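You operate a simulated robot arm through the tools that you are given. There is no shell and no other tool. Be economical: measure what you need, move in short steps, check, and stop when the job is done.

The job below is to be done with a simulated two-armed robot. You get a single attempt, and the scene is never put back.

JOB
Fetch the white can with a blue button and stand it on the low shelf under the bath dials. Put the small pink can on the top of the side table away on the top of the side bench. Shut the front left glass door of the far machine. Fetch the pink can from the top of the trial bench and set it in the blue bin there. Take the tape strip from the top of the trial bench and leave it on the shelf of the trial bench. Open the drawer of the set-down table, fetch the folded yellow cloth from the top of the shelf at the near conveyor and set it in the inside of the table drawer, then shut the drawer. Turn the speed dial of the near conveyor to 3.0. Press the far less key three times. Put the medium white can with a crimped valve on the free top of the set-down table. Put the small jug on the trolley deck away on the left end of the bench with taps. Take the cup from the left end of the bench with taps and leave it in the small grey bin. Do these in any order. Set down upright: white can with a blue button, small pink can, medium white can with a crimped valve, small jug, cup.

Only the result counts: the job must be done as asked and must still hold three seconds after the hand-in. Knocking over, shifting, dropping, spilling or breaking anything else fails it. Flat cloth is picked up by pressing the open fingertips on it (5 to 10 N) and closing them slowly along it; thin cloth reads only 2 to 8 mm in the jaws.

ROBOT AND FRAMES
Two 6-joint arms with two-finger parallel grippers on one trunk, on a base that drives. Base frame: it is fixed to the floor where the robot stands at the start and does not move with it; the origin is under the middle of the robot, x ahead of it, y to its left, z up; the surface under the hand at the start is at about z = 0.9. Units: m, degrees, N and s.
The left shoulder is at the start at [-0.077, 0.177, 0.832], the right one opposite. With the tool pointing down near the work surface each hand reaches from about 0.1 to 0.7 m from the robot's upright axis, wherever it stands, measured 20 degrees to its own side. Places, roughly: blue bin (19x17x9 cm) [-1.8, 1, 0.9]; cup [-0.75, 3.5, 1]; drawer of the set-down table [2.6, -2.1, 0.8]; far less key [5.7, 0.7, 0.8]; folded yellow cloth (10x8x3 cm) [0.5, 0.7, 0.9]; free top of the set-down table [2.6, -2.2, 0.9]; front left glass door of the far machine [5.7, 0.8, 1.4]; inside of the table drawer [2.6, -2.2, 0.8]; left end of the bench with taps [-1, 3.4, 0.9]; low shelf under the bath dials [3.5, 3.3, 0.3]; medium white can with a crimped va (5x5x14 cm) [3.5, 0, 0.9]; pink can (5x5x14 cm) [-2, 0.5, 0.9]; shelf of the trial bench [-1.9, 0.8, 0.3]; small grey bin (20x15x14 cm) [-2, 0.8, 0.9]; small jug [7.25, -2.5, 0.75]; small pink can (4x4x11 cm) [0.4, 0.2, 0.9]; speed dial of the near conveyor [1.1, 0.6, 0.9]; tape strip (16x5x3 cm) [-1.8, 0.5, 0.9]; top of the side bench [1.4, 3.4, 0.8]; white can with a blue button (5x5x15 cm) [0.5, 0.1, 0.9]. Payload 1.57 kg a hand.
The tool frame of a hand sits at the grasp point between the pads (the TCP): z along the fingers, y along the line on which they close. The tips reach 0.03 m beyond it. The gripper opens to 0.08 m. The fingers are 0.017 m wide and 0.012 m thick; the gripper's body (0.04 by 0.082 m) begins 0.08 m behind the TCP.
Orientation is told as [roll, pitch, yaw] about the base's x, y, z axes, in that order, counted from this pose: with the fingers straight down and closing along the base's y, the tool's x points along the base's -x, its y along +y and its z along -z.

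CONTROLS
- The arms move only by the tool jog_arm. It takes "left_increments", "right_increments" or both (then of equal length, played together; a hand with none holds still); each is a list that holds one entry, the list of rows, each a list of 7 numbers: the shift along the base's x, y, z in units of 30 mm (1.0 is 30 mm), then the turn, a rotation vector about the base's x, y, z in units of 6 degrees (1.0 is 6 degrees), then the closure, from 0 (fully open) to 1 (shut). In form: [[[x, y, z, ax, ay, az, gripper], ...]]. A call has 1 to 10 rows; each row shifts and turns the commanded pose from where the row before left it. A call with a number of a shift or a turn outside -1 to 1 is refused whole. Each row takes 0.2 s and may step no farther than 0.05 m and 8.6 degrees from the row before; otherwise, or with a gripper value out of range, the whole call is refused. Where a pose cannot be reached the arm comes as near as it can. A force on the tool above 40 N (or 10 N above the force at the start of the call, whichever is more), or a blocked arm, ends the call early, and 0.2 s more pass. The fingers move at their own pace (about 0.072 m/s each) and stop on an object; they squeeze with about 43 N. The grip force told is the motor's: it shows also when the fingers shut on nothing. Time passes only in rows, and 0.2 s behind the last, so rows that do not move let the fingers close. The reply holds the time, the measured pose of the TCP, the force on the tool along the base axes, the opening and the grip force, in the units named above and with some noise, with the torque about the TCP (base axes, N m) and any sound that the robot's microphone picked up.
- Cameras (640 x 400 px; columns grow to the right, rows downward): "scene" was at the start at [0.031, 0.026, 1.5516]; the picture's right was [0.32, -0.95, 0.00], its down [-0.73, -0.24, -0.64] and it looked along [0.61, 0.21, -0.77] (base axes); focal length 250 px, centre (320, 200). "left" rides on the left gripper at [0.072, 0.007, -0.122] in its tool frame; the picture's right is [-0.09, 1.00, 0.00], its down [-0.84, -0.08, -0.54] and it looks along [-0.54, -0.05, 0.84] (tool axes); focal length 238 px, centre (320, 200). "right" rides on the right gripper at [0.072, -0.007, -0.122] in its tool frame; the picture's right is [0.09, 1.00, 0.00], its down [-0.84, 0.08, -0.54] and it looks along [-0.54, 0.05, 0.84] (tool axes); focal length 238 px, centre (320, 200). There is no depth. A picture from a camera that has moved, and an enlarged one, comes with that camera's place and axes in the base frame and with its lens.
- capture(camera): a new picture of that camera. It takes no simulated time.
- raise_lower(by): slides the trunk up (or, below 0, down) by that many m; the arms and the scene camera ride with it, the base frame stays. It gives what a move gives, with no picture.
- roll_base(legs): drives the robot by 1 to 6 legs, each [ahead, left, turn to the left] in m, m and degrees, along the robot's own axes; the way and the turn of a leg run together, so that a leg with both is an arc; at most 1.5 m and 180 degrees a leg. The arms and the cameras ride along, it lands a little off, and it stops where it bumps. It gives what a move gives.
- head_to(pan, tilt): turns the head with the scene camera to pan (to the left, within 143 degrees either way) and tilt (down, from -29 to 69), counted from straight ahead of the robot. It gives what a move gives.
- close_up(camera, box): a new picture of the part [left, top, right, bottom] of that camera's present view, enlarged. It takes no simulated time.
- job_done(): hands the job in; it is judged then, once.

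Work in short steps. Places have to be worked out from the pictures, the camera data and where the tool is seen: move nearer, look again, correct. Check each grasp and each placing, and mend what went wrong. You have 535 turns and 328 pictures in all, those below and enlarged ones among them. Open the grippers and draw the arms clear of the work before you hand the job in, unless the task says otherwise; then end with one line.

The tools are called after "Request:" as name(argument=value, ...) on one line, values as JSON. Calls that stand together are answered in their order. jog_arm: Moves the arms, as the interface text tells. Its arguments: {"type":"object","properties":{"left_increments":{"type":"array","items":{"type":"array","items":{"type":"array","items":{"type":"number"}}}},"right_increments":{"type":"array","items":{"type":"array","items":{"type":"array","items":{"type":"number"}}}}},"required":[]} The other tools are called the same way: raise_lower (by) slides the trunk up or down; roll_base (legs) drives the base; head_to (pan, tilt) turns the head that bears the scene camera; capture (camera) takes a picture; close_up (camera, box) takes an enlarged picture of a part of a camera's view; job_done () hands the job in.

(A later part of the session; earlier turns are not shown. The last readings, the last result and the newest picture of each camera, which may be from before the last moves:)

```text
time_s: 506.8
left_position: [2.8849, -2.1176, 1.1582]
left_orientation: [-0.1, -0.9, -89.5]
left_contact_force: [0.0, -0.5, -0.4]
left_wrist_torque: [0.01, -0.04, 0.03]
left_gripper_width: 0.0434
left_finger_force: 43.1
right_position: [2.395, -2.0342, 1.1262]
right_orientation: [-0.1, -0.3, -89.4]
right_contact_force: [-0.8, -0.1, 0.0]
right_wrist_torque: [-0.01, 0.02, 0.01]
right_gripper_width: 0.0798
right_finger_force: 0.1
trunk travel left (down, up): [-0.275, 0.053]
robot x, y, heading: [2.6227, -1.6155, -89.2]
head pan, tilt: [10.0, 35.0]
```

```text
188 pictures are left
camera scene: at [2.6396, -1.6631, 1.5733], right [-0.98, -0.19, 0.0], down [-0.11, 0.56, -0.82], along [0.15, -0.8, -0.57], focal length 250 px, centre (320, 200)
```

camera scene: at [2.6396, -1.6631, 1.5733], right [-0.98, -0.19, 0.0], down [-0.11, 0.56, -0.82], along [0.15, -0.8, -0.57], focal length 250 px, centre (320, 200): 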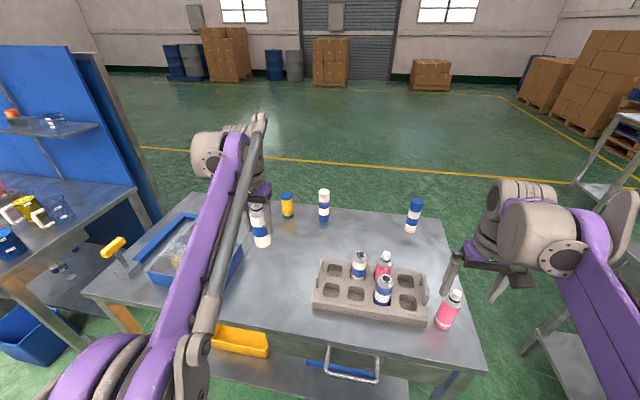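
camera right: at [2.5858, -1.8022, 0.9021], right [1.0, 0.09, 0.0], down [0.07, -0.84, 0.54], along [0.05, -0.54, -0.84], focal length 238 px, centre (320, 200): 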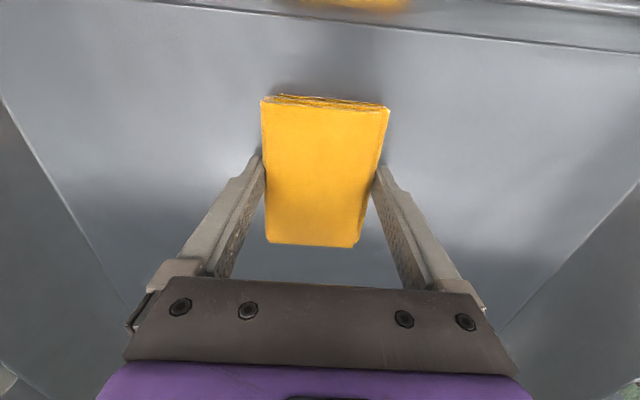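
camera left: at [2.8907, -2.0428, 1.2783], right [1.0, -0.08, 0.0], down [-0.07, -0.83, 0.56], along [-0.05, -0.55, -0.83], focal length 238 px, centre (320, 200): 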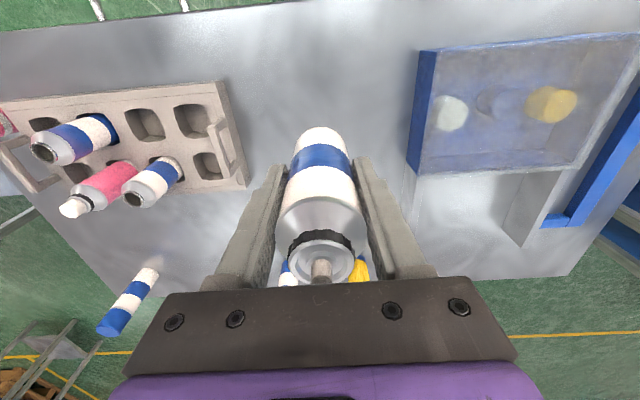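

Spot is clear on both sides. Descend.

Request:
jog_arm(left_increments=[[[0, -0.5, -0.9, 0, 0, 0, 1], [0, 0, -0.9, 0, 0, 0, 1], [0, 0, -0.9, 0, 0, 0, 1], [0, 0, -0.9, 0, 0, 0, 1], [0, 0, -0.9, 0, 0, 0, 1], [0, 0, -0.5, 0, 0, 0, 1]]])

Request:
jog_arm(left_increments=[[[0, 0, -0.15, 0, 0, 0, 1], [0, 0, -0.15, 0, 0, 0, 1], [0, 0, -0.12, 0, 0, 0, 1], [0, 0, -0.12, 0, 0, 0, 1]]])

```text
time_s: 508.2
left_position: [2.8842, -2.1346, 1.008]
left_orientation: [-0.1, -1.0, -89.4]
left_contact_force: [-0.4, 0.4, -0.6]
left_wrist_torque: [0.0, 0.01, 0.02]
left_gripper_width: 0.0435
left_finger_force: 42.7
right_position: [2.3963, -2.0347, 1.1269]
right_orientation: [-0.1, -0.1, -89.4]
right_contact_force: [-0.1, 0.6, -0.3]
right_wrist_torque: [-0.01, 0.01, -0.01]
right_gripper_width: 0.0802
right_finger_force: 0.0
trunk travel left (down, up): [-0.275, 0.053]
robot x, y, heading: [2.6232, -1.6158, -89.0]
head pan, tilt: [10.0, 35.0]
```

```text
time_s: 509.2
left_position: [2.8853, -2.1337, 0.9916]
left_orientation: [-0.1, -1.0, -89.6]
left_contact_force: [0.6, -0.4, -0.9]
left_wrist_torque: [0.02, -0.01, -0.02]
left_gripper_width: 0.0438
left_finger_force: 43.0
right_position: [2.3947, -2.0343, 1.1262]
right_orientation: [0.0, -0.1, -89.3]
right_contact_force: [0.0, -0.7, 0.5]
right_wrist_torque: [-0.01, 0.0, 0.01]
right_gripper_width: 0.08
right_finger_force: 0.0
trunk travel left (down, up): [-0.275, 0.053]
robot x, y, heading: [2.6239, -1.6192, -89.2]
head pan, tilt: [10.0, 35.0]
```

Request:
jog_arm(left_increments=[[[0, 0, -0.12, 0, 0, 0, 1], [0, 0, -0.12, 0, 0, 0, 1], [0, 0, -0.12, 0, 0, 0, 1], [0, 0, -0.12, 0, 0, 0, 1]]])

```text
time_s: 510.2
left_position: [2.8855, -2.1345, 0.9776]
left_orientation: [-0.2, -1.0, -89.5]
left_contact_force: [0.5, -0.6, 0.3]
left_wrist_torque: [-0.01, 0.01, 0.01]
left_gripper_width: 0.0435
left_finger_force: 43.0
right_position: [2.395, -2.033, 1.1265]
right_orientation: [0.0, -0.1, -89.4]
right_contact_force: [1.1, 0.9, -0.9]
right_wrist_torque: [0.03, 0.01, 0.01]
right_gripper_width: 0.0801
right_finger_force: 0.0
trunk travel left (down, up): [-0.275, 0.053]
robot x, y, heading: [2.6244, -1.6219, -89.3]
head pan, tilt: [10.0, 35.0]
```

Request:
jog_arm(left_increments=[[[0, 0, -0.12, 0, 0, 0, 1], [0, 0, -0.12, 0, 0, 0, 1], [0, 0, -0.12, 0, 0, 0, 1], [0, 0, -0.12, 0, 0, 0, 1]]])

Request:
capture(camera="left")

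```text
time_s: 511.2
left_position: [2.885, -2.135, 0.9632]
left_orientation: [-0.1, -1.0, -89.5]
left_contact_force: [-0.3, 0.0, 0.0]
left_wrist_torque: [-0.02, 0.0, 0.01]
left_gripper_width: 0.0437
left_finger_force: 43.3
right_position: [2.3947, -2.0327, 1.1277]
right_orientation: [0.0, 0.0, -89.4]
right_contact_force: [-0.2, 0.4, -1.4]
right_wrist_torque: [-0.02, 0.01, -0.01]
right_gripper_width: 0.0802
right_finger_force: 0.0
trunk travel left (down, up): [-0.275, 0.053]
robot x, y, heading: [2.6263, -1.618, -89.5]
head pan, tilt: [10.0, 35.0]
```

```text
187 pictures are left
camera left: at [2.8913, -2.0608, 1.0836], right [1.0, -0.08, 0.0], down [-0.07, -0.83, 0.56], along [-0.05, -0.55, -0.83], focal length 238 px, centre (320, 200)
```

left: 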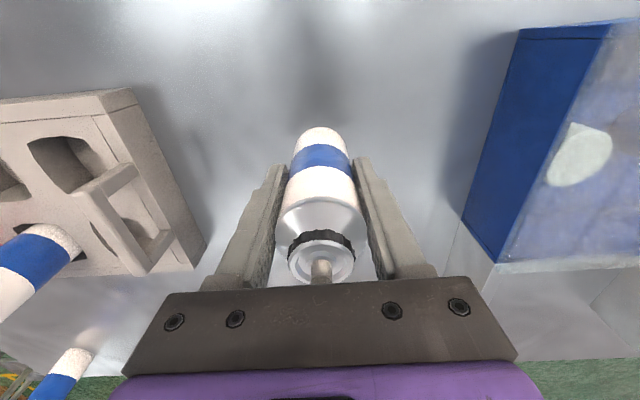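

Not yet touching; continue.

Request:
jog_arm(left_increments=[[[0, 0, -0.15, 0, 0, 0, 1], [0, 0, -0.12, 0, 0, 0, 1], [0, 0, -0.12, 0, 0, 0, 1], [0, 0, -0.12, 0, 0, 0, 1]]])

```text
time_s: 512.2
left_position: [2.8848, -2.1331, 0.951]
left_orientation: [0.0, -1.2, -89.5]
left_contact_force: [0.3, -5.4, 24.9]
left_wrist_torque: [-0.34, -0.03, 0.0]
left_gripper_width: 0.0434
left_finger_force: 42.9
right_position: [2.3957, -2.0324, 1.1276]
right_orientation: [0.0, -0.2, -89.4]
right_contact_force: [0.4, 0.7, -0.1]
right_wrist_torque: [0.04, 0.01, 0.01]
right_gripper_width: 0.0802
right_finger_force: 0.1
trunk travel left (down, up): [-0.275, 0.053]
robot x, y, heading: [2.6265, -1.6191, -89.3]
head pan, tilt: [10.0, 35.0]
```

Contact. Ease, release and rise straight up.

Request:
jog_arm(left_increments=[[[0, 0, 0.06, 0, 0, 0, 1], [0, 0, 0, 0, 0, 0, 0.4], [0, 0, 0, 0, 0, 0, 0.2], [0, 0, 0, 0, 0, 0, 0.1], [0, 0, 0, 0, 0, 0, 0.1], [0, 0, 0.5, 0, 0, 0, 0.1], [0, 0, 1, 0, 0, 0, 0.1], [0, 0, 1, 0, 0, 0, 0], [0, 0, 1, 0, 0, 0, 0], [0, 0, 1, 0, 0, 0, 0]]])

Request:
jog_arm(left_increments=[[[0, 0, 1, 0, 0, 0, 0], [0, 0, 1, 0, 0, 0, 0], [0, 0.8, 0, 0, 0, 0, 0], [0, 0.8, 0, 0, 0, 0, 0]]])

Request:
capture(camera="scene")

```text
time_s: 514.4
left_position: [2.8849, -2.1324, 1.0868]
left_orientation: [-0.1, -1.0, -89.5]
left_contact_force: [0.5, -0.2, 0.0]
left_wrist_torque: [-0.05, -0.01, 0.0]
left_gripper_width: 0.08
left_finger_force: 0.2
right_position: [2.3957, -2.0338, 1.1261]
right_orientation: [-0.1, -0.1, -89.4]
right_contact_force: [-0.2, -0.3, -0.1]
right_wrist_torque: [0.0, 0.02, -0.02]
right_gripper_width: 0.0801
right_finger_force: 0.0
trunk travel left (down, up): [-0.275, 0.053]
robot x, y, heading: [2.6234, -1.6148, -89.5]
head pan, tilt: [10.0, 35.0]
```

```text
time_s: 515.4
left_position: [2.8843, -2.0845, 1.1462]
left_orientation: [-0.2, -1.1, -89.5]
left_contact_force: [-0.6, 0.3, 0.8]
left_wrist_torque: [-0.02, -0.01, 0.01]
left_gripper_width: 0.0801
left_finger_force: 0.1
right_position: [2.3958, -2.0336, 1.1269]
right_orientation: [0.0, -0.2, -89.3]
right_contact_force: [0.0, 0.2, -1.1]
right_wrist_torque: [0.0, -0.04, -0.01]
right_gripper_width: 0.0801
right_finger_force: 0.1
trunk travel left (down, up): [-0.275, 0.053]
robot x, y, heading: [2.6253, -1.6182, -89.4]
head pan, tilt: [10.0, 35.0]
```

```text
186 pictures are left
camera scene: at [2.6394, -1.661, 1.5733], right [-0.98, -0.19, 0.0], down [-0.11, 0.56, -0.82], along [0.15, -0.81, -0.57], focal length 250 px, centre (320, 200)
```

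scene: 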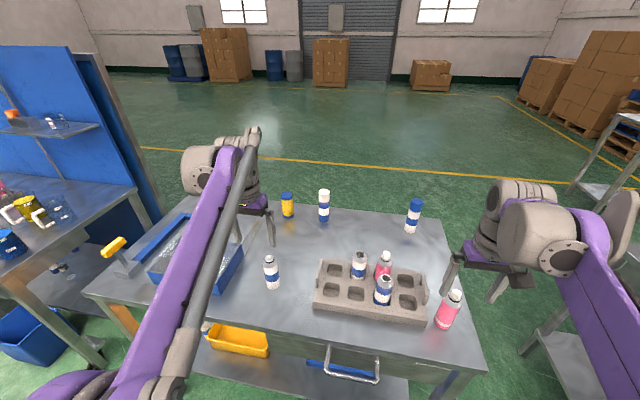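

The medium can stands on the set-down table. Now head east for the jug on the trolley.

Request:
roll_base(legs=[[-0.5, 0, 0], [0, 1.45, 0], [0, 1.45, 0]])

Request:
head_to(pan=45, tilt=20)

Request:
capture(camera="scene")

```text
time_s: 543.1
left_position: [5.7433, -1.5631, 1.1468]
left_orientation: [-0.1, -0.9, -89.9]
left_contact_force: [-1.2, -0.1, -0.1]
left_wrist_torque: [-0.01, -0.02, 0.02]
left_gripper_width: 0.0797
left_finger_force: 0.0
right_position: [5.2531, -1.5101, 1.1266]
right_orientation: [0.0, -0.1, -89.7]
right_contact_force: [-0.5, 0.1, -1.0]
right_wrist_torque: [-0.01, 0.02, 0.0]
right_gripper_width: 0.08
right_finger_force: 0.0
trunk travel left (down, up): [-0.275, 0.053]
robot x, y, heading: [5.4839, -1.091, -89.8]
head pan, tilt: [10.0, 35.0]
```

```text
time_s: 544.1
left_position: [5.7431, -1.5643, 1.1463]
left_orientation: [-0.2, -1.0, -89.8]
left_contact_force: [0.5, -0.2, -0.1]
left_wrist_torque: [0.02, 0.01, 0.0]
left_gripper_width: 0.0801
left_finger_force: 0.1
right_position: [5.2533, -1.5096, 1.1275]
right_orientation: [0.0, -0.1, -89.7]
right_contact_force: [-0.3, -0.4, 0.1]
right_wrist_torque: [0.0, 0.0, 0.01]
right_gripper_width: 0.0799
right_finger_force: 0.0
trunk travel left (down, up): [-0.275, 0.053]
robot x, y, heading: [5.4825, -1.0964, -89.8]
head pan, tilt: [45.0, 20.0]
```

```text
185 pictures are left
camera scene: at [5.5503, -1.1183, 1.5971], right [-0.7, -0.71, 0.0], down [-0.24, 0.24, -0.94], along [0.67, -0.66, -0.34], focal length 250 px, centre (320, 200)
```

scene: 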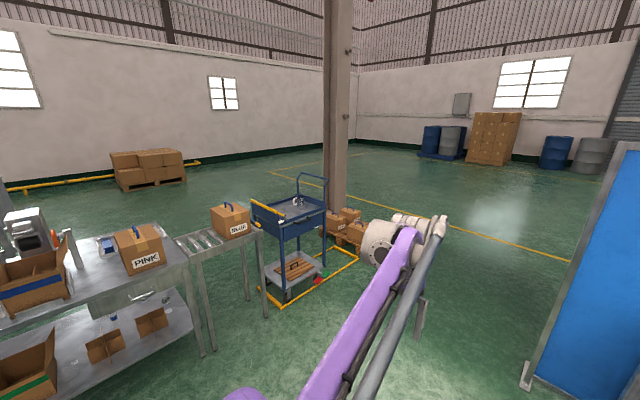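

The trolley stands at about (7.2,−2.4), beyond a roller table. Enlarge the deck.

Request:
close_up(camera="scene", box=[225, 160, 365, 248])

```text
4.55 times, centred on (295, 204) of scene
camera zoom: at [5.5503, -1.1183, 1.5971], right [-0.7, -0.71, 0.0], down [-0.24, 0.24, -0.94], along [0.67, -0.66, -0.34], focal length 1138 px, centre (434, 182)
```

zoom: 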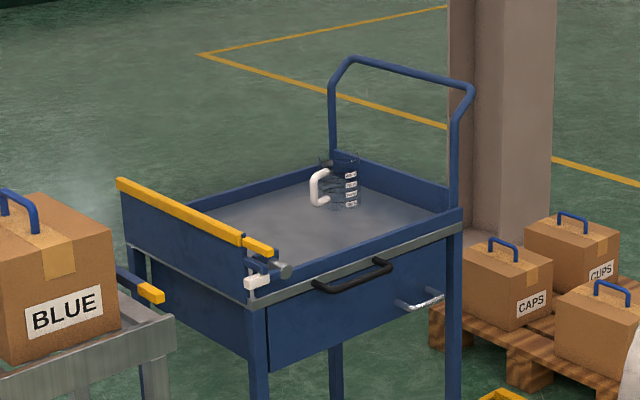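

Jug (transparent, white handle) at ≈(7.235,−2.507); trolley front faces west at x≈6.98. Approach from the west.

Request:
roll_base(legs=[[0, 0.75, 0], [1.4, 0, 0], [0, 0, 90]])

Request:
head_to(pan=0, tilt=35)

Request:
capture(camera="scene")

```text
time_s: 561.6
left_position: [6.745, -2.2123, 1.1455]
left_orientation: [-0.1, -1.0, 1.7]
left_contact_force: [0.5, -0.2, -0.1]
left_wrist_torque: [0.02, -0.01, 0.01]
left_gripper_width: 0.0803
left_finger_force: 0.1
right_position: [6.7066, -2.7023, 1.1268]
right_orientation: [0.0, -0.1, 1.9]
right_contact_force: [0.6, -0.5, 0.8]
right_wrist_torque: [0.04, 0.01, -0.01]
right_gripper_width: 0.08
right_finger_force: 0.1
trunk travel left (down, up): [-0.275, 0.053]
robot x, y, heading: [6.2855, -2.4809, 1.8]
head pan, tilt: [45.0, 20.0]
```

```text
time_s: 562.7
left_position: [6.7446, -2.2109, 1.146]
left_orientation: [-0.1, -1.1, 1.8]
left_contact_force: [-1.1, -0.5, 0.0]
left_wrist_torque: [0.01, 0.0, 0.0]
left_gripper_width: 0.0799
left_finger_force: 0.0
right_position: [6.7055, -2.7011, 1.1264]
right_orientation: [-0.1, -0.1, 1.9]
right_contact_force: [0.2, -0.3, 0.5]
right_wrist_torque: [-0.01, 0.0, 0.0]
right_gripper_width: 0.0799
right_finger_force: 0.1
trunk travel left (down, up): [-0.275, 0.053]
robot x, y, heading: [6.2892, -2.4812, 1.8]
head pan, tilt: [0.0, 35.0]
```

```text
183 pictures are left
camera scene: at [6.3302, -2.4791, 1.5733], right [0.04, -1.0, 0.0], down [-0.57, -0.02, -0.82], along [0.82, 0.03, -0.57], focal length 250 px, centre (320, 200)
```

scene: 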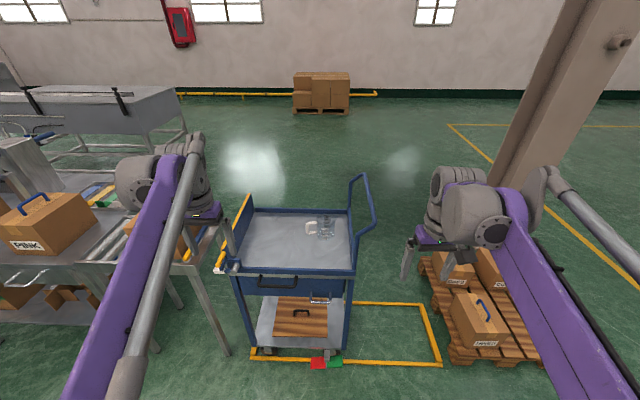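

Request:
close_up(camera="scene", box=[220, 170, 390, 276])

```text
3.76 times, centred on (305, 223) of scene
camera zoom: at [6.3302, -2.4791, 1.5733], right [0.04, -1.0, 0.0], down [-0.57, -0.02, -0.82], along [0.82, 0.03, -0.57], focal length 943 px, centre (376, 113)
```

zoom: 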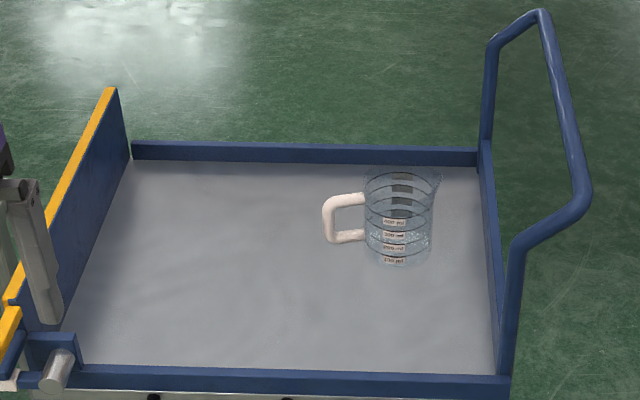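

Jug base ≈(7.19,−2.47,0.755) with a D-handle on its +y side, vertical bar at ≈(7.19,−2.393). I'll grip the bar across x. Retract the right hand, yaw the left hand −90°, then roll in.

Request:
jog_arm(left_increments=[[[-0.2, 0, 0.2, 0, 0, -1, 0], [-0.2, 0, 0.2, 0, 0, -1, 0], [-0.2, 0, 0.2, 0, 0, -1, 0], [-0.2, 0, 0.2, 0, 0, -1, 0], [-0.2, 0, 0.2, 0, 0, -1, 0], [0, 0, 0, 0, 0, -1, 0], [0, 0, 0, 0, 0, -1, 0], [0, 0, 0, 0, 0, -1, 0], [0, 0, 0, 0, 0, -1, 0], [0, 0, 0, 0, 0, -1, 0]]], right_increments=[[[-0.8, 0, 0.4, 0, 0, 0, 0], [-0.8, 0, 0.4, 0, 0, 0, 0], [-0.8, 0, 0.4, 0, 0, 0, 0], [-0.8, 0, 0.4, 0, 0, 0, 0], [-0.8, 0, 0.4, 0, 0, 0, 0], [-0.8, 0, 0.4, 0, 0, 0, 0], [0, 0, 0, 0, 0, 0, 0], [0, 0, 0, 0, 0, 0, 0], [0, 0, 0, 0, 0, 0, 0], [0, 0, 0, 0, 0, 0, 0]]])

Request:
jog_arm(left_increments=[[[0, 0, 0, 0, 0, -1, 0], [0, 0, 0, 0, 0, -1, 0], [0, 0, 0, 0, 0, -1, 0], [0, 0, 0, 0, 0, -1, 0], [0, 0, 0, 0, 0, -1, 0]]])

Request:
roll_base(legs=[[0.34, -0.13, -1.8]])

Request:
capture(camera="left")

Request:
capture(camera="scene")

```text
time_s: 564.9
left_position: [6.7141, -2.2105, 1.1754]
left_orientation: [-0.1, -1.0, -58.2]
left_contact_force: [0.0, 0.3, 0.0]
left_wrist_torque: [0.02, -0.01, -0.02]
left_gripper_width: 0.08
left_finger_force: 0.1
right_position: [6.5622, -2.7018, 1.1983]
right_orientation: [0.0, -0.1, 1.9]
right_contact_force: [-0.3, 0.0, -0.4]
right_wrist_torque: [0.02, -0.01, 0.01]
right_gripper_width: 0.0801
right_finger_force: 0.0
trunk travel left (down, up): [-0.275, 0.053]
robot x, y, heading: [6.2825, -2.4788, 2.1]
head pan, tilt: [0.0, 35.0]
```

```text
time_s: 566.1
left_position: [6.7155, -2.2101, 1.1768]
left_orientation: [0.0, -1.0, -88.2]
left_contact_force: [-0.2, -0.5, -0.1]
left_wrist_torque: [0.01, 0.01, -0.02]
left_gripper_width: 0.0801
left_finger_force: 0.0
right_position: [6.5614, -2.7018, 1.1984]
right_orientation: [-0.1, -0.1, 1.9]
right_contact_force: [0.1, -0.1, 0.5]
right_wrist_torque: [0.01, 0.01, 0.01]
right_gripper_width: 0.0801
right_finger_force: 0.1
trunk travel left (down, up): [-0.275, 0.053]
robot x, y, heading: [6.285, -2.484, 1.9]
head pan, tilt: [0.0, 35.0]
```

```text
time_s: 568.5
left_position: [7.0742, -2.3539, 1.1744]
left_orientation: [-0.1, -1.0, -90.4]
left_contact_force: [0.4, 0.4, 0.8]
left_wrist_torque: [0.0, 0.05, 0.01]
left_gripper_width: 0.0802
left_finger_force: 0.2
right_position: [6.9003, -2.8392, 1.1985]
right_orientation: [0.0, -0.1, -0.3]
right_contact_force: [0.2, -0.1, 0.1]
right_wrist_torque: [-0.03, -0.01, -0.02]
right_gripper_width: 0.08
right_finger_force: 0.1
trunk travel left (down, up): [-0.275, 0.053]
robot x, y, heading: [6.6322, -2.6091, -0.4]
head pan, tilt: [0.0, 35.0]
```

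```text
181 pictures are left
camera left: at [7.0799, -2.2794, 1.2967], right [0.99, -0.1, 0.0], down [-0.08, -0.83, 0.56], along [-0.06, -0.55, -0.83], focal length 238 px, centre (320, 200)
```

left: 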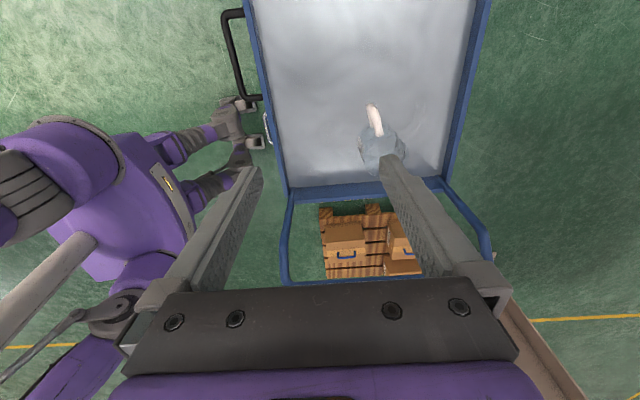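

```text
180 pictures are left
camera scene: at [6.6787, -2.6067, 1.5733], right [0.0, -1.0, 0.0], down [-0.57, 0.0, -0.82], along [0.82, 0.0, -0.57], focal length 250 px, centre (320, 200)
```

scene: 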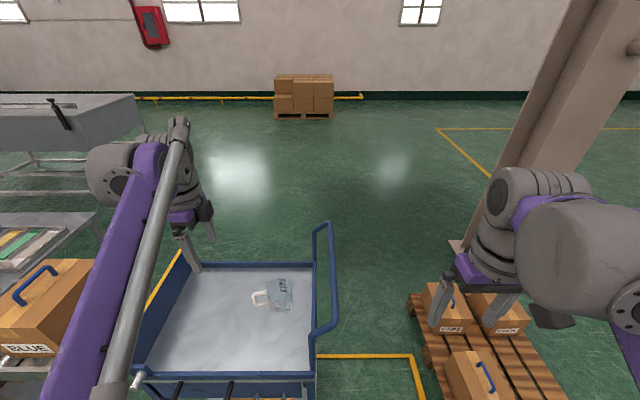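

Enlarge the jug in the hand camera for handle direction.

Request:
close_up(camera="left", box=[320, 80, 440, 155])

Request:
close_up(camera="scene", box=[220, 255, 340, 330])

```text
5.33 times, centred on (380, 118) of left
camera zoom: at [7.0799, -2.2794, 1.2967], right [0.99, -0.1, 0.0], down [-0.08, -0.83, 0.56], along [-0.06, -0.55, -0.83], focal length 1271 px, centre (0, 640)
```

zoom: 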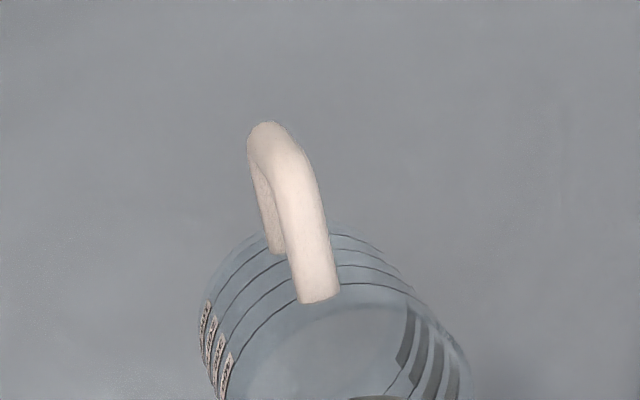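

```text
5.33 times, centred on (280, 292) of scene
camera zoom: at [6.6787, -2.6067, 1.5733], right [0.0, -1.0, 0.0], down [-0.57, 0.0, -0.82], along [0.82, 0.0, -0.57], focal length 1335 px, centre (533, -293)
```

zoom: 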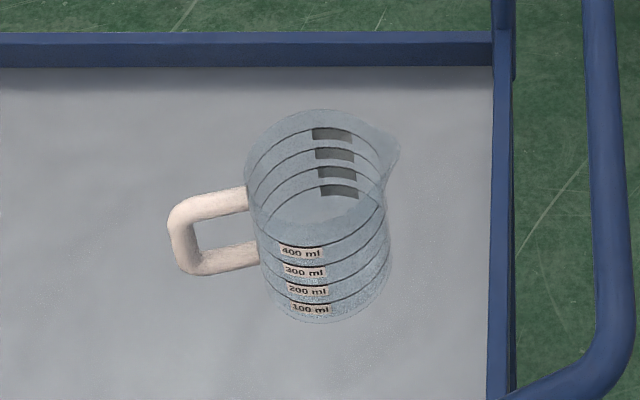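

Handle is rotated ~20° from y; bar axis ≈(7.160,−2.396), z 0.79–0.84. Align the hand above it with +19° yaw and part-way down.

Request:
jog_arm(left_increments=[[[0.7, -0.35, 0, 0, 0, 0.8, 0], [0.7, -0.35, 0, 0, 0, 0.8, 0], [0.7, -0.35, 0, 0, 0, 0.8, 0], [0.77, -0.35, 0, 0, 0, 0.8, 0], [0, 0, -1, 0, 0, 0, 0], [0, 0, -1, 0, 0, 0, 0], [0, 0, -1, 0, 0, 0, 0], [0, 0, -1, 0, 0, 0, 0], [0, 0, -1, 0, 0, 0, 0]]])

Request:
capture(camera="left")

Request:
close_up(camera="scene", box=[200, 240, 340, 328])

```text
time_s: 570.5
left_position: [7.1584, -2.3969, 1.0279]
left_orientation: [-0.2, -1.0, -71.2]
left_contact_force: [-0.6, 0.7, -0.1]
left_wrist_torque: [0.01, -0.01, -0.02]
left_gripper_width: 0.0801
left_finger_force: 0.0
right_position: [6.9004, -2.8386, 1.1991]
right_orientation: [0.0, -0.1, -0.3]
right_contact_force: [-1.4, -0.2, 1.1]
right_wrist_torque: [-0.04, 0.01, 0.0]
right_gripper_width: 0.0798
right_finger_force: 0.1
trunk travel left (down, up): [-0.275, 0.053]
robot x, y, heading: [6.6334, -2.6064, -0.4]
head pan, tilt: [0.0, 35.0]
```

```text
177 pictures are left
camera left: at [7.1403, -2.3238, 1.1474], right [0.97, 0.23, 0.0], down [0.19, -0.81, 0.56], along [0.13, -0.54, -0.83], focal length 238 px, centre (320, 200)
```

left: 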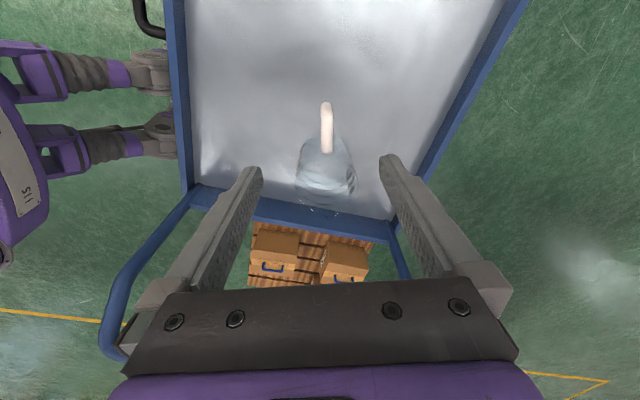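

```text
4.55 times, centred on (270, 284) of scene
camera zoom: at [6.6791, -2.6065, 1.5733], right [0.0, -1.0, 0.0], down [-0.57, 0.0, -0.82], along [0.82, 0.0, -0.57], focal length 1138 px, centre (547, -182)
```

zoom: 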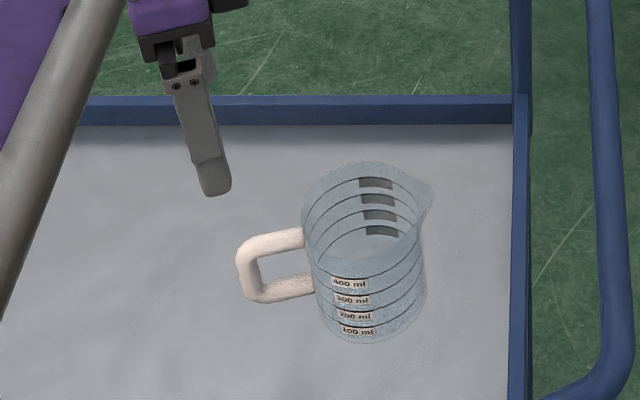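

Handle is aligned with the hand. Descend onto the bar.

Request:
jog_arm(left_increments=[[[0.12, 0, -1, 0, 0, 0, 0], [0, 0, -1, 0, 0, 0, 0], [0, 0, -1, 0, 0, 0, 0], [0, 0, -1, 0, 0, 0, 0], [0, 0, -1, 0, 0, 0, 0]]])

Request:
capture(camera="left")

```text
time_s: 571.7
left_position: [7.164, -2.3948, 0.8776]
left_orientation: [-0.2, -1.1, -71.3]
left_contact_force: [0.7, 0.1, -0.2]
left_wrist_torque: [-0.01, -0.04, 0.01]
left_gripper_width: 0.0802
left_finger_force: 0.0
right_position: [6.9015, -2.8379, 1.1972]
right_orientation: [0.0, -0.1, -0.3]
right_contact_force: [-0.4, -1.5, -0.1]
right_wrist_torque: [-0.02, 0.0, 0.01]
right_gripper_width: 0.08
right_finger_force: 0.0
trunk travel left (down, up): [-0.275, 0.053]
robot x, y, heading: [6.6315, -2.6074, -0.4]
head pan, tilt: [0.0, 35.0]
```

```text
175 pictures are left
camera left: at [7.1466, -2.3223, 0.9979], right [0.97, 0.23, 0.0], down [0.19, -0.81, 0.56], along [0.13, -0.54, -0.83], focal length 238 px, centre (320, 200)
```

left: 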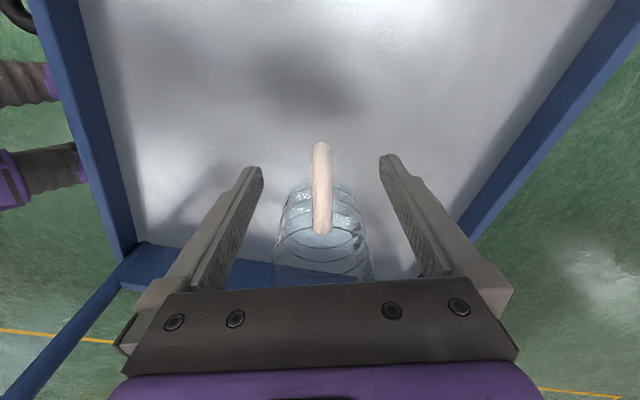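

Descend the last 6 cm and close gently.

Request:
jog_arm(left_increments=[[[0, 0.15, -0.9, 0, 0, 0, 0], [0, 0, -0.8, 0, 0, 0, 0], [0, 0, -0.3, 0, 0, 0, 0]]])

Request:
jog_arm(left_increments=[[[0, 0, 0, 0, 0, 0, 0.3], [0, 0, 0, 0, 0, 0, 0.5], [0, 0, 0, 0, 0, 0, 0.7], [0, 0, 0, 0, 0, 0, 0.9], [0, 0, 0, 0, 0, 0, 1], [0, 0, 0, 0, 0, 0, 1]]])

Request:
capture(camera="left")

Request:
close_up(camera="scene", box=[200, 240, 340, 328])

```text
time_s: 572.5
left_position: [7.1652, -2.3903, 0.8166]
left_orientation: [-0.2, -1.0, -71.2]
left_contact_force: [-0.1, 0.6, -0.9]
left_wrist_torque: [-0.02, -0.01, 0.01]
left_gripper_width: 0.0803
left_finger_force: 0.0
right_position: [6.9004, -2.8388, 1.1991]
right_orientation: [0.1, 0.0, -0.3]
right_contact_force: [-1.3, 0.0, -0.9]
right_wrist_torque: [-0.01, -0.01, 0.0]
right_gripper_width: 0.0802
right_finger_force: 0.1
trunk travel left (down, up): [-0.275, 0.053]
robot x, y, heading: [6.6331, -2.6088, -0.5]
head pan, tilt: [0.0, 35.0]
```

```text
time_s: 573.9
left_position: [7.1653, -2.3894, 0.8166]
left_orientation: [-0.1, -1.0, -71.3]
left_contact_force: [-0.3, -0.5, -1.2]
left_wrist_torque: [0.02, -0.06, -0.03]
left_gripper_width: 0.0146
left_finger_force: 30.5
right_position: [6.9013, -2.8384, 1.1982]
right_orientation: [-0.1, -0.1, -0.3]
right_contact_force: [0.0, 0.5, -0.7]
right_wrist_torque: [0.02, 0.04, 0.01]
right_gripper_width: 0.0802
right_finger_force: 0.1
trunk travel left (down, up): [-0.275, 0.053]
robot x, y, heading: [6.6339, -2.611, -0.2]
head pan, tilt: [0.0, 35.0]
```

```text
174 pictures are left
camera left: at [7.1469, -2.3176, 0.937], right [0.97, 0.23, 0.0], down [0.19, -0.81, 0.56], along [0.13, -0.54, -0.83], focal length 238 px, centre (320, 200)
```

left: 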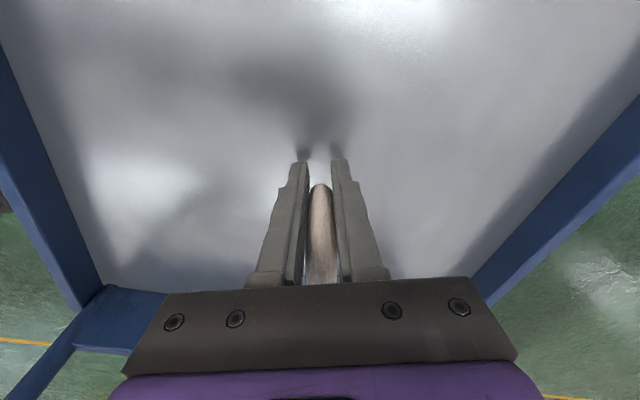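

```text
4.55 times, centred on (270, 284) of scene
camera zoom: at [6.6788, -2.6066, 1.5733], right [0.0, -1.0, 0.0], down [-0.57, 0.0, -0.82], along [0.82, 0.0, -0.57], focal length 1138 px, centre (547, -182)
```

zoom: 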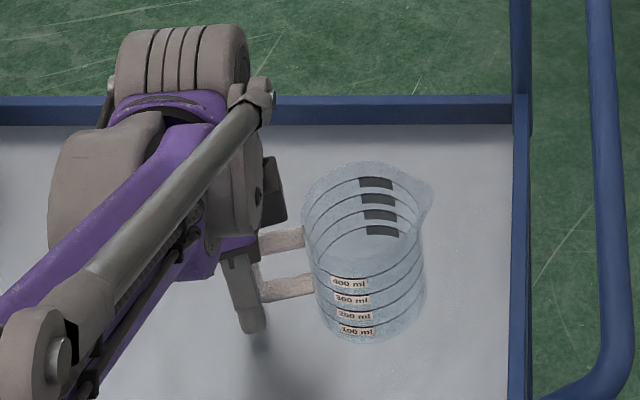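

Handle gripped (15 mm). Lift slowly.

Request:
jog_arm(left_increments=[[[0, 0, 0.3, 0, 0, 0, 1], [0, 0, 0.5, 0, 0, 0, 1], [0, 0, 0.6, 0, 0, 0, 1], [0, 0, 0.6, 0, 0, 0, 1]]])

Request:
capture(camera="left")

Request:
close_up(camera="scene", box=[200, 230, 340, 318])

```text
time_s: 574.9
left_position: [7.162, -2.3897, 0.8756]
left_orientation: [0.0, -1.0, -71.2]
left_contact_force: [0.6, 0.8, -1.1]
left_wrist_torque: [0.1, -0.02, -0.03]
left_gripper_width: 0.0145
left_finger_force: 30.6
right_position: [6.9017, -2.8378, 1.1991]
right_orientation: [0.0, -0.1, -0.3]
right_contact_force: [-0.5, 1.2, -0.5]
right_wrist_torque: [0.0, -0.01, 0.0]
right_gripper_width: 0.0798
right_finger_force: 0.1
trunk travel left (down, up): [-0.275, 0.053]
robot x, y, heading: [6.6304, -2.6112, -0.0]
head pan, tilt: [0.0, 35.0]
```

```text
172 pictures are left
camera left: at [7.145, -2.3169, 0.9972], right [0.97, 0.23, 0.0], down [0.19, -0.81, 0.56], along [0.13, -0.54, -0.83], focal length 238 px, centre (320, 200)
```

left: 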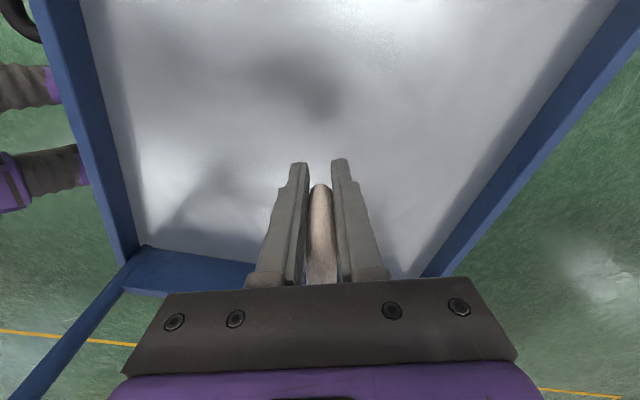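

```text
4.55 times, centred on (270, 274) of scene
camera zoom: at [6.6783, -2.6067, 1.5733], right [0.0, -1.0, 0.0], down [-0.57, 0.0, -0.82], along [0.82, 0.0, -0.57], focal length 1138 px, centre (547, -136)
```

zoom: 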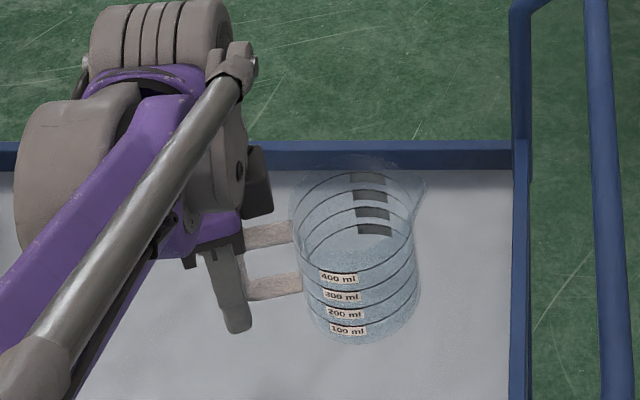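

Jug is lifted upright. Raise it, tuck it in, then drive back west by the known lane.

Request:
jog_arm(left_increments=[[[0, 0, 0.8, 0, 0, 0, 1], [0, 0, 0.8, 0, 0, 0, 1], [0, 0, 0.8, 0, 0, 0, 1], [0, 0, 0.8, 0, 0, 0, 1], [0, 0, 0.8, 0, 0, 0, 1], [0, 0, 0.8, 0, 0, 0, 1], [0, 0, 0.8, 0, 0, 0, 1], [0, 0, 0.5, 0, 0, 0, 1]]])

Request:
roll_base(legs=[[-0.35, 0, 0]])

Request:
jog_arm(left_increments=[[[-0.7, 0.1, 0, 0, 0, 0, 1], [-0.7, 0.1, 0, 0, 0, 0, 1], [-0.7, 0.1, 0, 0, 0, 0, 1], [-0.7, 0.1, 0, 0, 0, 0, 1], [-0.7, 0.1, 0, 0, 0, 0, 1], [-0.7, 0.1, 0, 0, 0, 0, 1], [-0.7, 0.1, 0, 0, 0, 0, 1]]])

Request:
capture(camera="scene")

```text
time_s: 576.7
left_position: [7.1615, -2.389, 1.0597]
left_orientation: [0.0, -1.0, -71.2]
left_contact_force: [-0.5, -0.4, -1.4]
left_wrist_torque: [0.03, 0.07, 0.01]
left_gripper_width: 0.0143
left_finger_force: 30.8
right_position: [6.9004, -2.8393, 1.1999]
right_orientation: [0.1, -0.1, -0.3]
right_contact_force: [-0.1, 0.6, 0.4]
right_wrist_torque: [-0.03, 0.02, -0.01]
right_gripper_width: 0.0799
right_finger_force: 0.0
trunk travel left (down, up): [-0.275, 0.053]
robot x, y, heading: [6.6327, -2.6081, -0.2]
head pan, tilt: [0.0, 35.0]
```

```text
time_s: 579.0
left_position: [6.8091, -2.3837, 1.0613]
left_orientation: [-0.2, -1.0, -70.8]
left_contact_force: [0.4, -0.2, -1.5]
left_wrist_torque: [0.05, 0.0, -0.01]
left_gripper_width: 0.0147
left_finger_force: 30.4
right_position: [6.5506, -2.8359, 1.199]
right_orientation: [-0.1, -0.1, 0.1]
right_contact_force: [0.2, 0.6, 0.3]
right_wrist_torque: [-0.02, 0.0, 0.03]
right_gripper_width: 0.08
right_finger_force: 0.1
trunk travel left (down, up): [-0.275, 0.053]
robot x, y, heading: [6.2824, -2.6099, 0.2]
head pan, tilt: [0.0, 35.0]
```

```text
time_s: 580.6
left_position: [6.6592, -2.3625, 1.0593]
left_orientation: [-0.1, -1.0, -70.9]
left_contact_force: [-0.1, 0.8, -0.5]
left_wrist_torque: [0.03, 0.01, 0.0]
left_gripper_width: 0.0148
left_finger_force: 30.9
right_position: [6.5497, -2.8371, 1.1974]
right_orientation: [0.0, -0.2, 0.2]
right_contact_force: [-0.8, 0.5, 0.1]
right_wrist_torque: [0.03, -0.03, 0.03]
right_gripper_width: 0.08
right_finger_force: 0.0
trunk travel left (down, up): [-0.275, 0.053]
robot x, y, heading: [6.2793, -2.6078, 0.4]
head pan, tilt: [0.0, 35.0]
```

```text
170 pictures are left
camera scene: at [6.3261, -2.6061, 1.5733], right [0.0, -1.0, 0.0], down [-0.57, 0.0, -0.82], along [0.82, 0.0, -0.57], focal length 250 px, centre (320, 200)
```

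scene: 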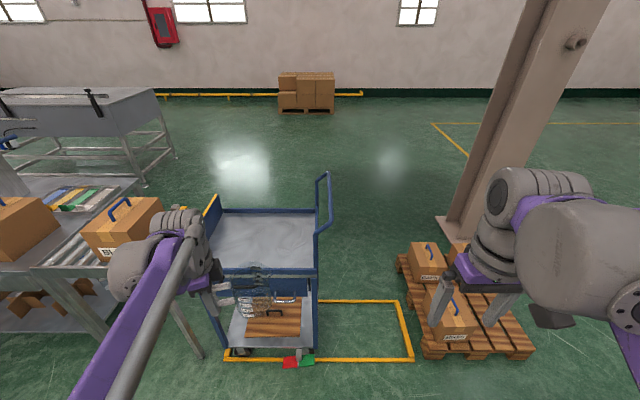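

Go north to the lane, then reverse west in two stages.

Request:
roll_base(legs=[[0, 1.47, 0], [-1.4, 0, 0], [-1.4, 0, 0]])

Request:
roll_base(legs=[[-1.4, 0, 0], [-1.4, 0, 0]])

Request:
head_to(pan=120, tilt=20)

Request:
capture(camera="scene")

```text
time_s: 606.6
left_position: [3.878, -0.9064, 1.059]
left_orientation: [0.0, -1.0, -69.6]
left_contact_force: [0.3, 0.0, -0.8]
left_wrist_torque: [0.02, 0.0, -0.01]
left_gripper_width: 0.015
left_finger_force: 30.2
right_position: [3.7775, -1.3826, 1.1981]
right_orientation: [-0.1, -0.2, 1.4]
right_contact_force: [-0.1, -0.1, -0.5]
right_wrist_torque: [-0.01, 0.01, -0.01]
right_gripper_width: 0.0802
right_finger_force: 0.0
trunk travel left (down, up): [-0.275, 0.053]
robot x, y, heading: [3.5014, -1.1569, 1.4]
head pan, tilt: [0.0, 35.0]
```

```text
time_s: 620.2
left_position: [1.0751, -0.9941, 1.06]
left_orientation: [-0.2, -0.9, -69.3]
left_contact_force: [-0.5, 0.8, -0.4]
left_wrist_torque: [0.07, 0.03, 0.03]
left_gripper_width: 0.0146
left_finger_force: 31.1
right_position: [0.978, -1.4704, 1.199]
right_orientation: [0.0, 0.0, 1.6]
right_contact_force: [0.2, -0.4, -1.3]
right_wrist_torque: [0.0, 0.0, -0.01]
right_gripper_width: 0.0799
right_finger_force: 0.0
trunk travel left (down, up): [-0.275, 0.053]
robot x, y, heading: [0.7036, -1.2512, 1.7]
head pan, tilt: [0.0, 35.0]
```

```text
time_s: 622.2
left_position: [1.076, -0.9937, 1.0602]
left_orientation: [-0.1, -0.9, -69.3]
left_contact_force: [0.3, -0.2, -0.1]
left_wrist_torque: [0.05, 0.0, 0.01]
left_gripper_width: 0.0147
left_finger_force: 30.8
right_position: [0.9783, -1.4703, 1.1997]
right_orientation: [0.0, -0.1, 1.6]
right_contact_force: [0.2, -1.1, 0.5]
right_wrist_torque: [-0.01, -0.01, -0.01]
right_gripper_width: 0.0801
right_finger_force: 0.1
trunk travel left (down, up): [-0.275, 0.053]
robot x, y, heading: [0.7016, -1.2493, 1.8]
head pan, tilt: [120.0, 20.0]
```

```text
169 pictures are left
camera scene: at [0.6121, -1.1694, 1.5972], right [0.85, 0.52, 0.0], down [0.18, -0.29, -0.94], along [-0.49, 0.8, -0.34], focal length 250 px, centre (320, 200)
```

scene: 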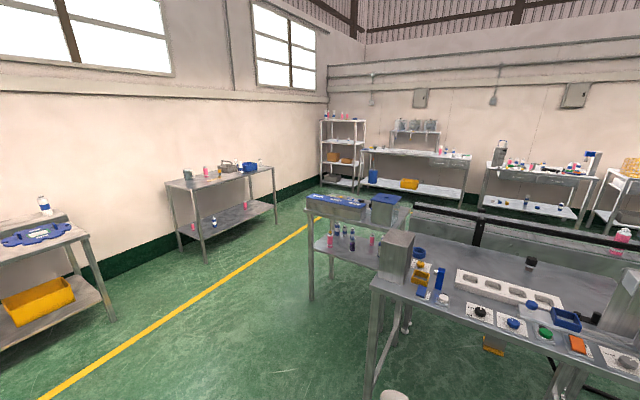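

Continue: reverse to x≈−1.0, turn north and go up the lane to the tap bench.

Request:
roll_base(legs=[[-1.4, 0, 0], [-0.3, 0, 0], [0, 0, 88.3], [1.3, 0, 0], [1.3, 0, 0], [0.9, 0, 0]])

Request:
head_to(pan=0, tilt=30)

Request:
capture(camera="scene")

```text
time_s: 651.2
left_position: [-1.3064, 2.5558, 1.0604]
left_orientation: [0.0, -0.9, 20.9]
left_contact_force: [-0.4, 0.5, -0.2]
left_wrist_torque: [-0.01, 0.05, 0.01]
left_gripper_width: 0.0146
left_finger_force: 31.0
right_position: [-0.8308, 2.4593, 1.1994]
right_orientation: [0.0, -0.1, 91.7]
right_contact_force: [0.2, 0.0, -0.1]
right_wrist_torque: [-0.02, 0.02, 0.0]
right_gripper_width: 0.0799
right_finger_force: 0.1
trunk travel left (down, up): [-0.275, 0.053]
robot x, y, heading: [-1.0472, 2.1823, 91.9]
head pan, tilt: [120.0, 20.0]
```

```text
time_s: 653.2
left_position: [-1.3073, 2.555, 1.06]
left_orientation: [-0.1, -1.0, 20.9]
left_contact_force: [-0.4, -0.4, -1.7]
left_wrist_torque: [-0.01, 0.03, -0.02]
left_gripper_width: 0.0147
left_finger_force: 30.8
right_position: [-0.8294, 2.4602, 1.1985]
right_orientation: [0.0, -0.1, 91.7]
right_contact_force: [0.1, 0.3, 0.3]
right_wrist_torque: [0.02, 0.03, 0.0]
right_gripper_width: 0.0802
right_finger_force: 0.0
trunk travel left (down, up): [-0.275, 0.053]
robot x, y, heading: [-1.0507, 2.1807, 91.7]
head pan, tilt: [0.0, 30.0]
```

```text
168 pictures are left
camera scene: at [-1.0531, 2.2344, 1.5811], right [1.0, 0.03, 0.0], down [0.02, -0.5, -0.87], along [-0.03, 0.87, -0.5], focal length 250 px, centre (320, 200)
```

scene: 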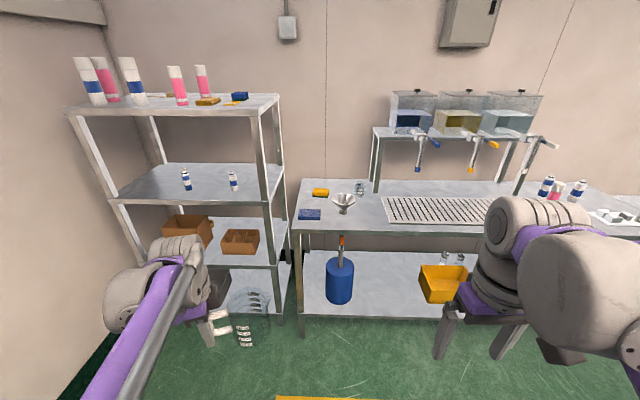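

Enlarge the bench's left end.

Request:
close_up(camera="scene", box=[280, 165, 420, 253])

```text
4.55 times, centred on (350, 209) of scene
camera zoom: at [-1.0531, 2.2344, 1.5811], right [1.0, 0.03, 0.0], down [0.02, -0.5, -0.87], along [-0.03, 0.87, -0.5], focal length 1138 px, centre (184, 159)
```

zoom: 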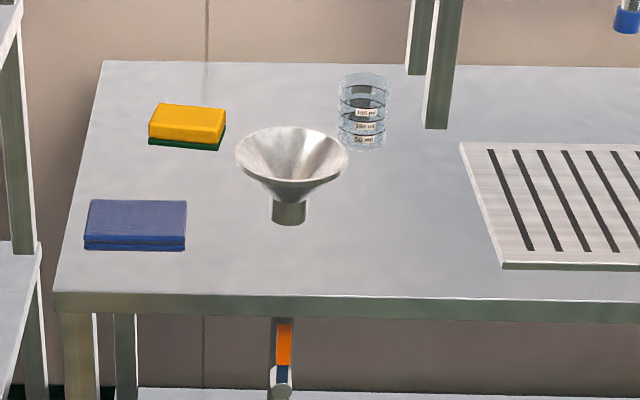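

Free spot for the jug: (−0.855,3.25), between funnel and drain grid. Rotate the hand so the jug sits ahead of it, and shift the base right.

Request:
jog_arm(left_increments=[[[0, 0, 0, 0, 0, 1, 1], [0, 0, 0, 0, 0, 1, 1], [0, 0, 0, 0, 0, 1, 1], [0, 0, 0, 0, 0, 1, 1], [0, 0, 0, 0, 0, 1, 1], [0, 0, 0, 0, 0, 1, 1], [0, 0, 0, 0, 0, 1, 1], [0, 0, 0, 0, 0, 1, 1], [0, 0, 0, 0, 0, 1, 1], [0, 0, 0, 0, 0, 1, 1]]])

Request:
jog_arm(left_increments=[[[0, 0, 0, 0, 0, 1, 1], [0, 0, 0, 0, 0, 0.9, 1]]])

Request:
roll_base(legs=[[0.2, -0.42, -1.8]])

Request:
capture(camera="left")

Request:
capture(camera="scene")

```text
time_s: 655.4
left_position: [-1.3069, 2.5554, 1.0584]
left_orientation: [-0.1, -1.0, 81.0]
left_contact_force: [-0.4, 0.6, -1.3]
left_wrist_torque: [-0.05, -0.01, 0.01]
left_gripper_width: 0.0148
left_finger_force: 30.4
right_position: [-0.8294, 2.4609, 1.1985]
right_orientation: [0.0, -0.2, 91.8]
right_contact_force: [-0.1, -0.3, 0.2]
right_wrist_torque: [0.01, 0.03, 0.02]
right_gripper_width: 0.08
right_finger_force: 0.0
trunk travel left (down, up): [-0.275, 0.053]
robot x, y, heading: [-1.0491, 2.1828, 91.8]
head pan, tilt: [0.0, 30.0]
```

```text
time_s: 656.0
left_position: [-1.3072, 2.5545, 1.0591]
left_orientation: [-0.2, -0.9, 92.3]
left_contact_force: [0.4, -0.3, -0.9]
left_wrist_torque: [-0.06, 0.04, -0.01]
left_gripper_width: 0.015
left_finger_force: 30.9
right_position: [-0.8296, 2.4607, 1.1983]
right_orientation: [-0.1, -0.1, 91.8]
right_contact_force: [-0.2, 0.6, -0.1]
right_wrist_torque: [0.0, 0.04, -0.01]
right_gripper_width: 0.0801
right_finger_force: 0.1
trunk travel left (down, up): [-0.275, 0.053]
robot x, y, heading: [-1.0518, 2.1856, 91.7]
head pan, tilt: [0.0, 30.0]
```

```text
time_s: 660.3
left_position: [-0.86, 2.7659, 1.0592]
left_orientation: [-0.1, -1.0, 89.9]
left_contact_force: [0.0, 0.1, -1.0]
left_wrist_torque: [-0.07, 0.01, 0.0]
left_gripper_width: 0.0145
left_finger_force: 30.0
right_position: [-0.3876, 2.6517, 1.1989]
right_orientation: [0.0, -0.2, 89.3]
right_contact_force: [0.0, 0.2, -0.4]
right_wrist_torque: [-0.01, -0.01, 0.0]
right_gripper_width: 0.0801
right_finger_force: 0.2
trunk travel left (down, up): [-0.275, 0.053]
robot x, y, heading: [-0.6191, 2.3885, 89.5]
head pan, tilt: [0.0, 30.0]
```

```text
166 pictures are left
camera left: at [-0.8673, 2.6925, 1.1799], right [-1.0, 0.09, 0.0], down [0.08, 0.83, 0.56], along [0.05, 0.55, -0.83], focal length 238 px, centre (320, 200)
```

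left: 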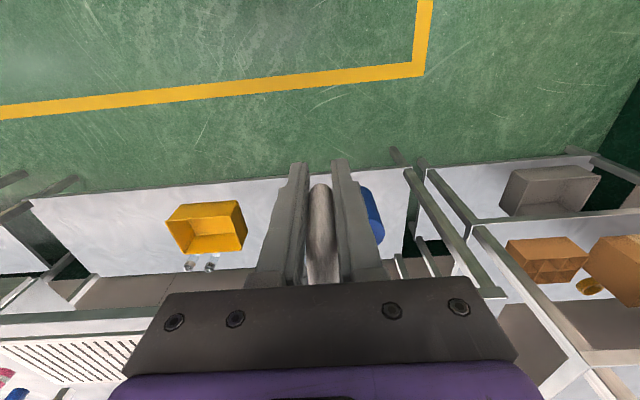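

```text
165 pictures are left
camera scene: at [-0.6194, 2.4355, 1.5811], right [1.0, -0.01, 0.0], down [0.0, -0.5, -0.87], along [0.01, 0.87, -0.5], focal length 250 px, centre (320, 200)
```

scene: 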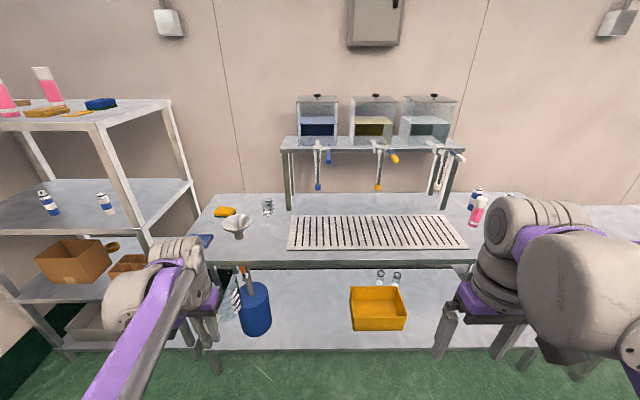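

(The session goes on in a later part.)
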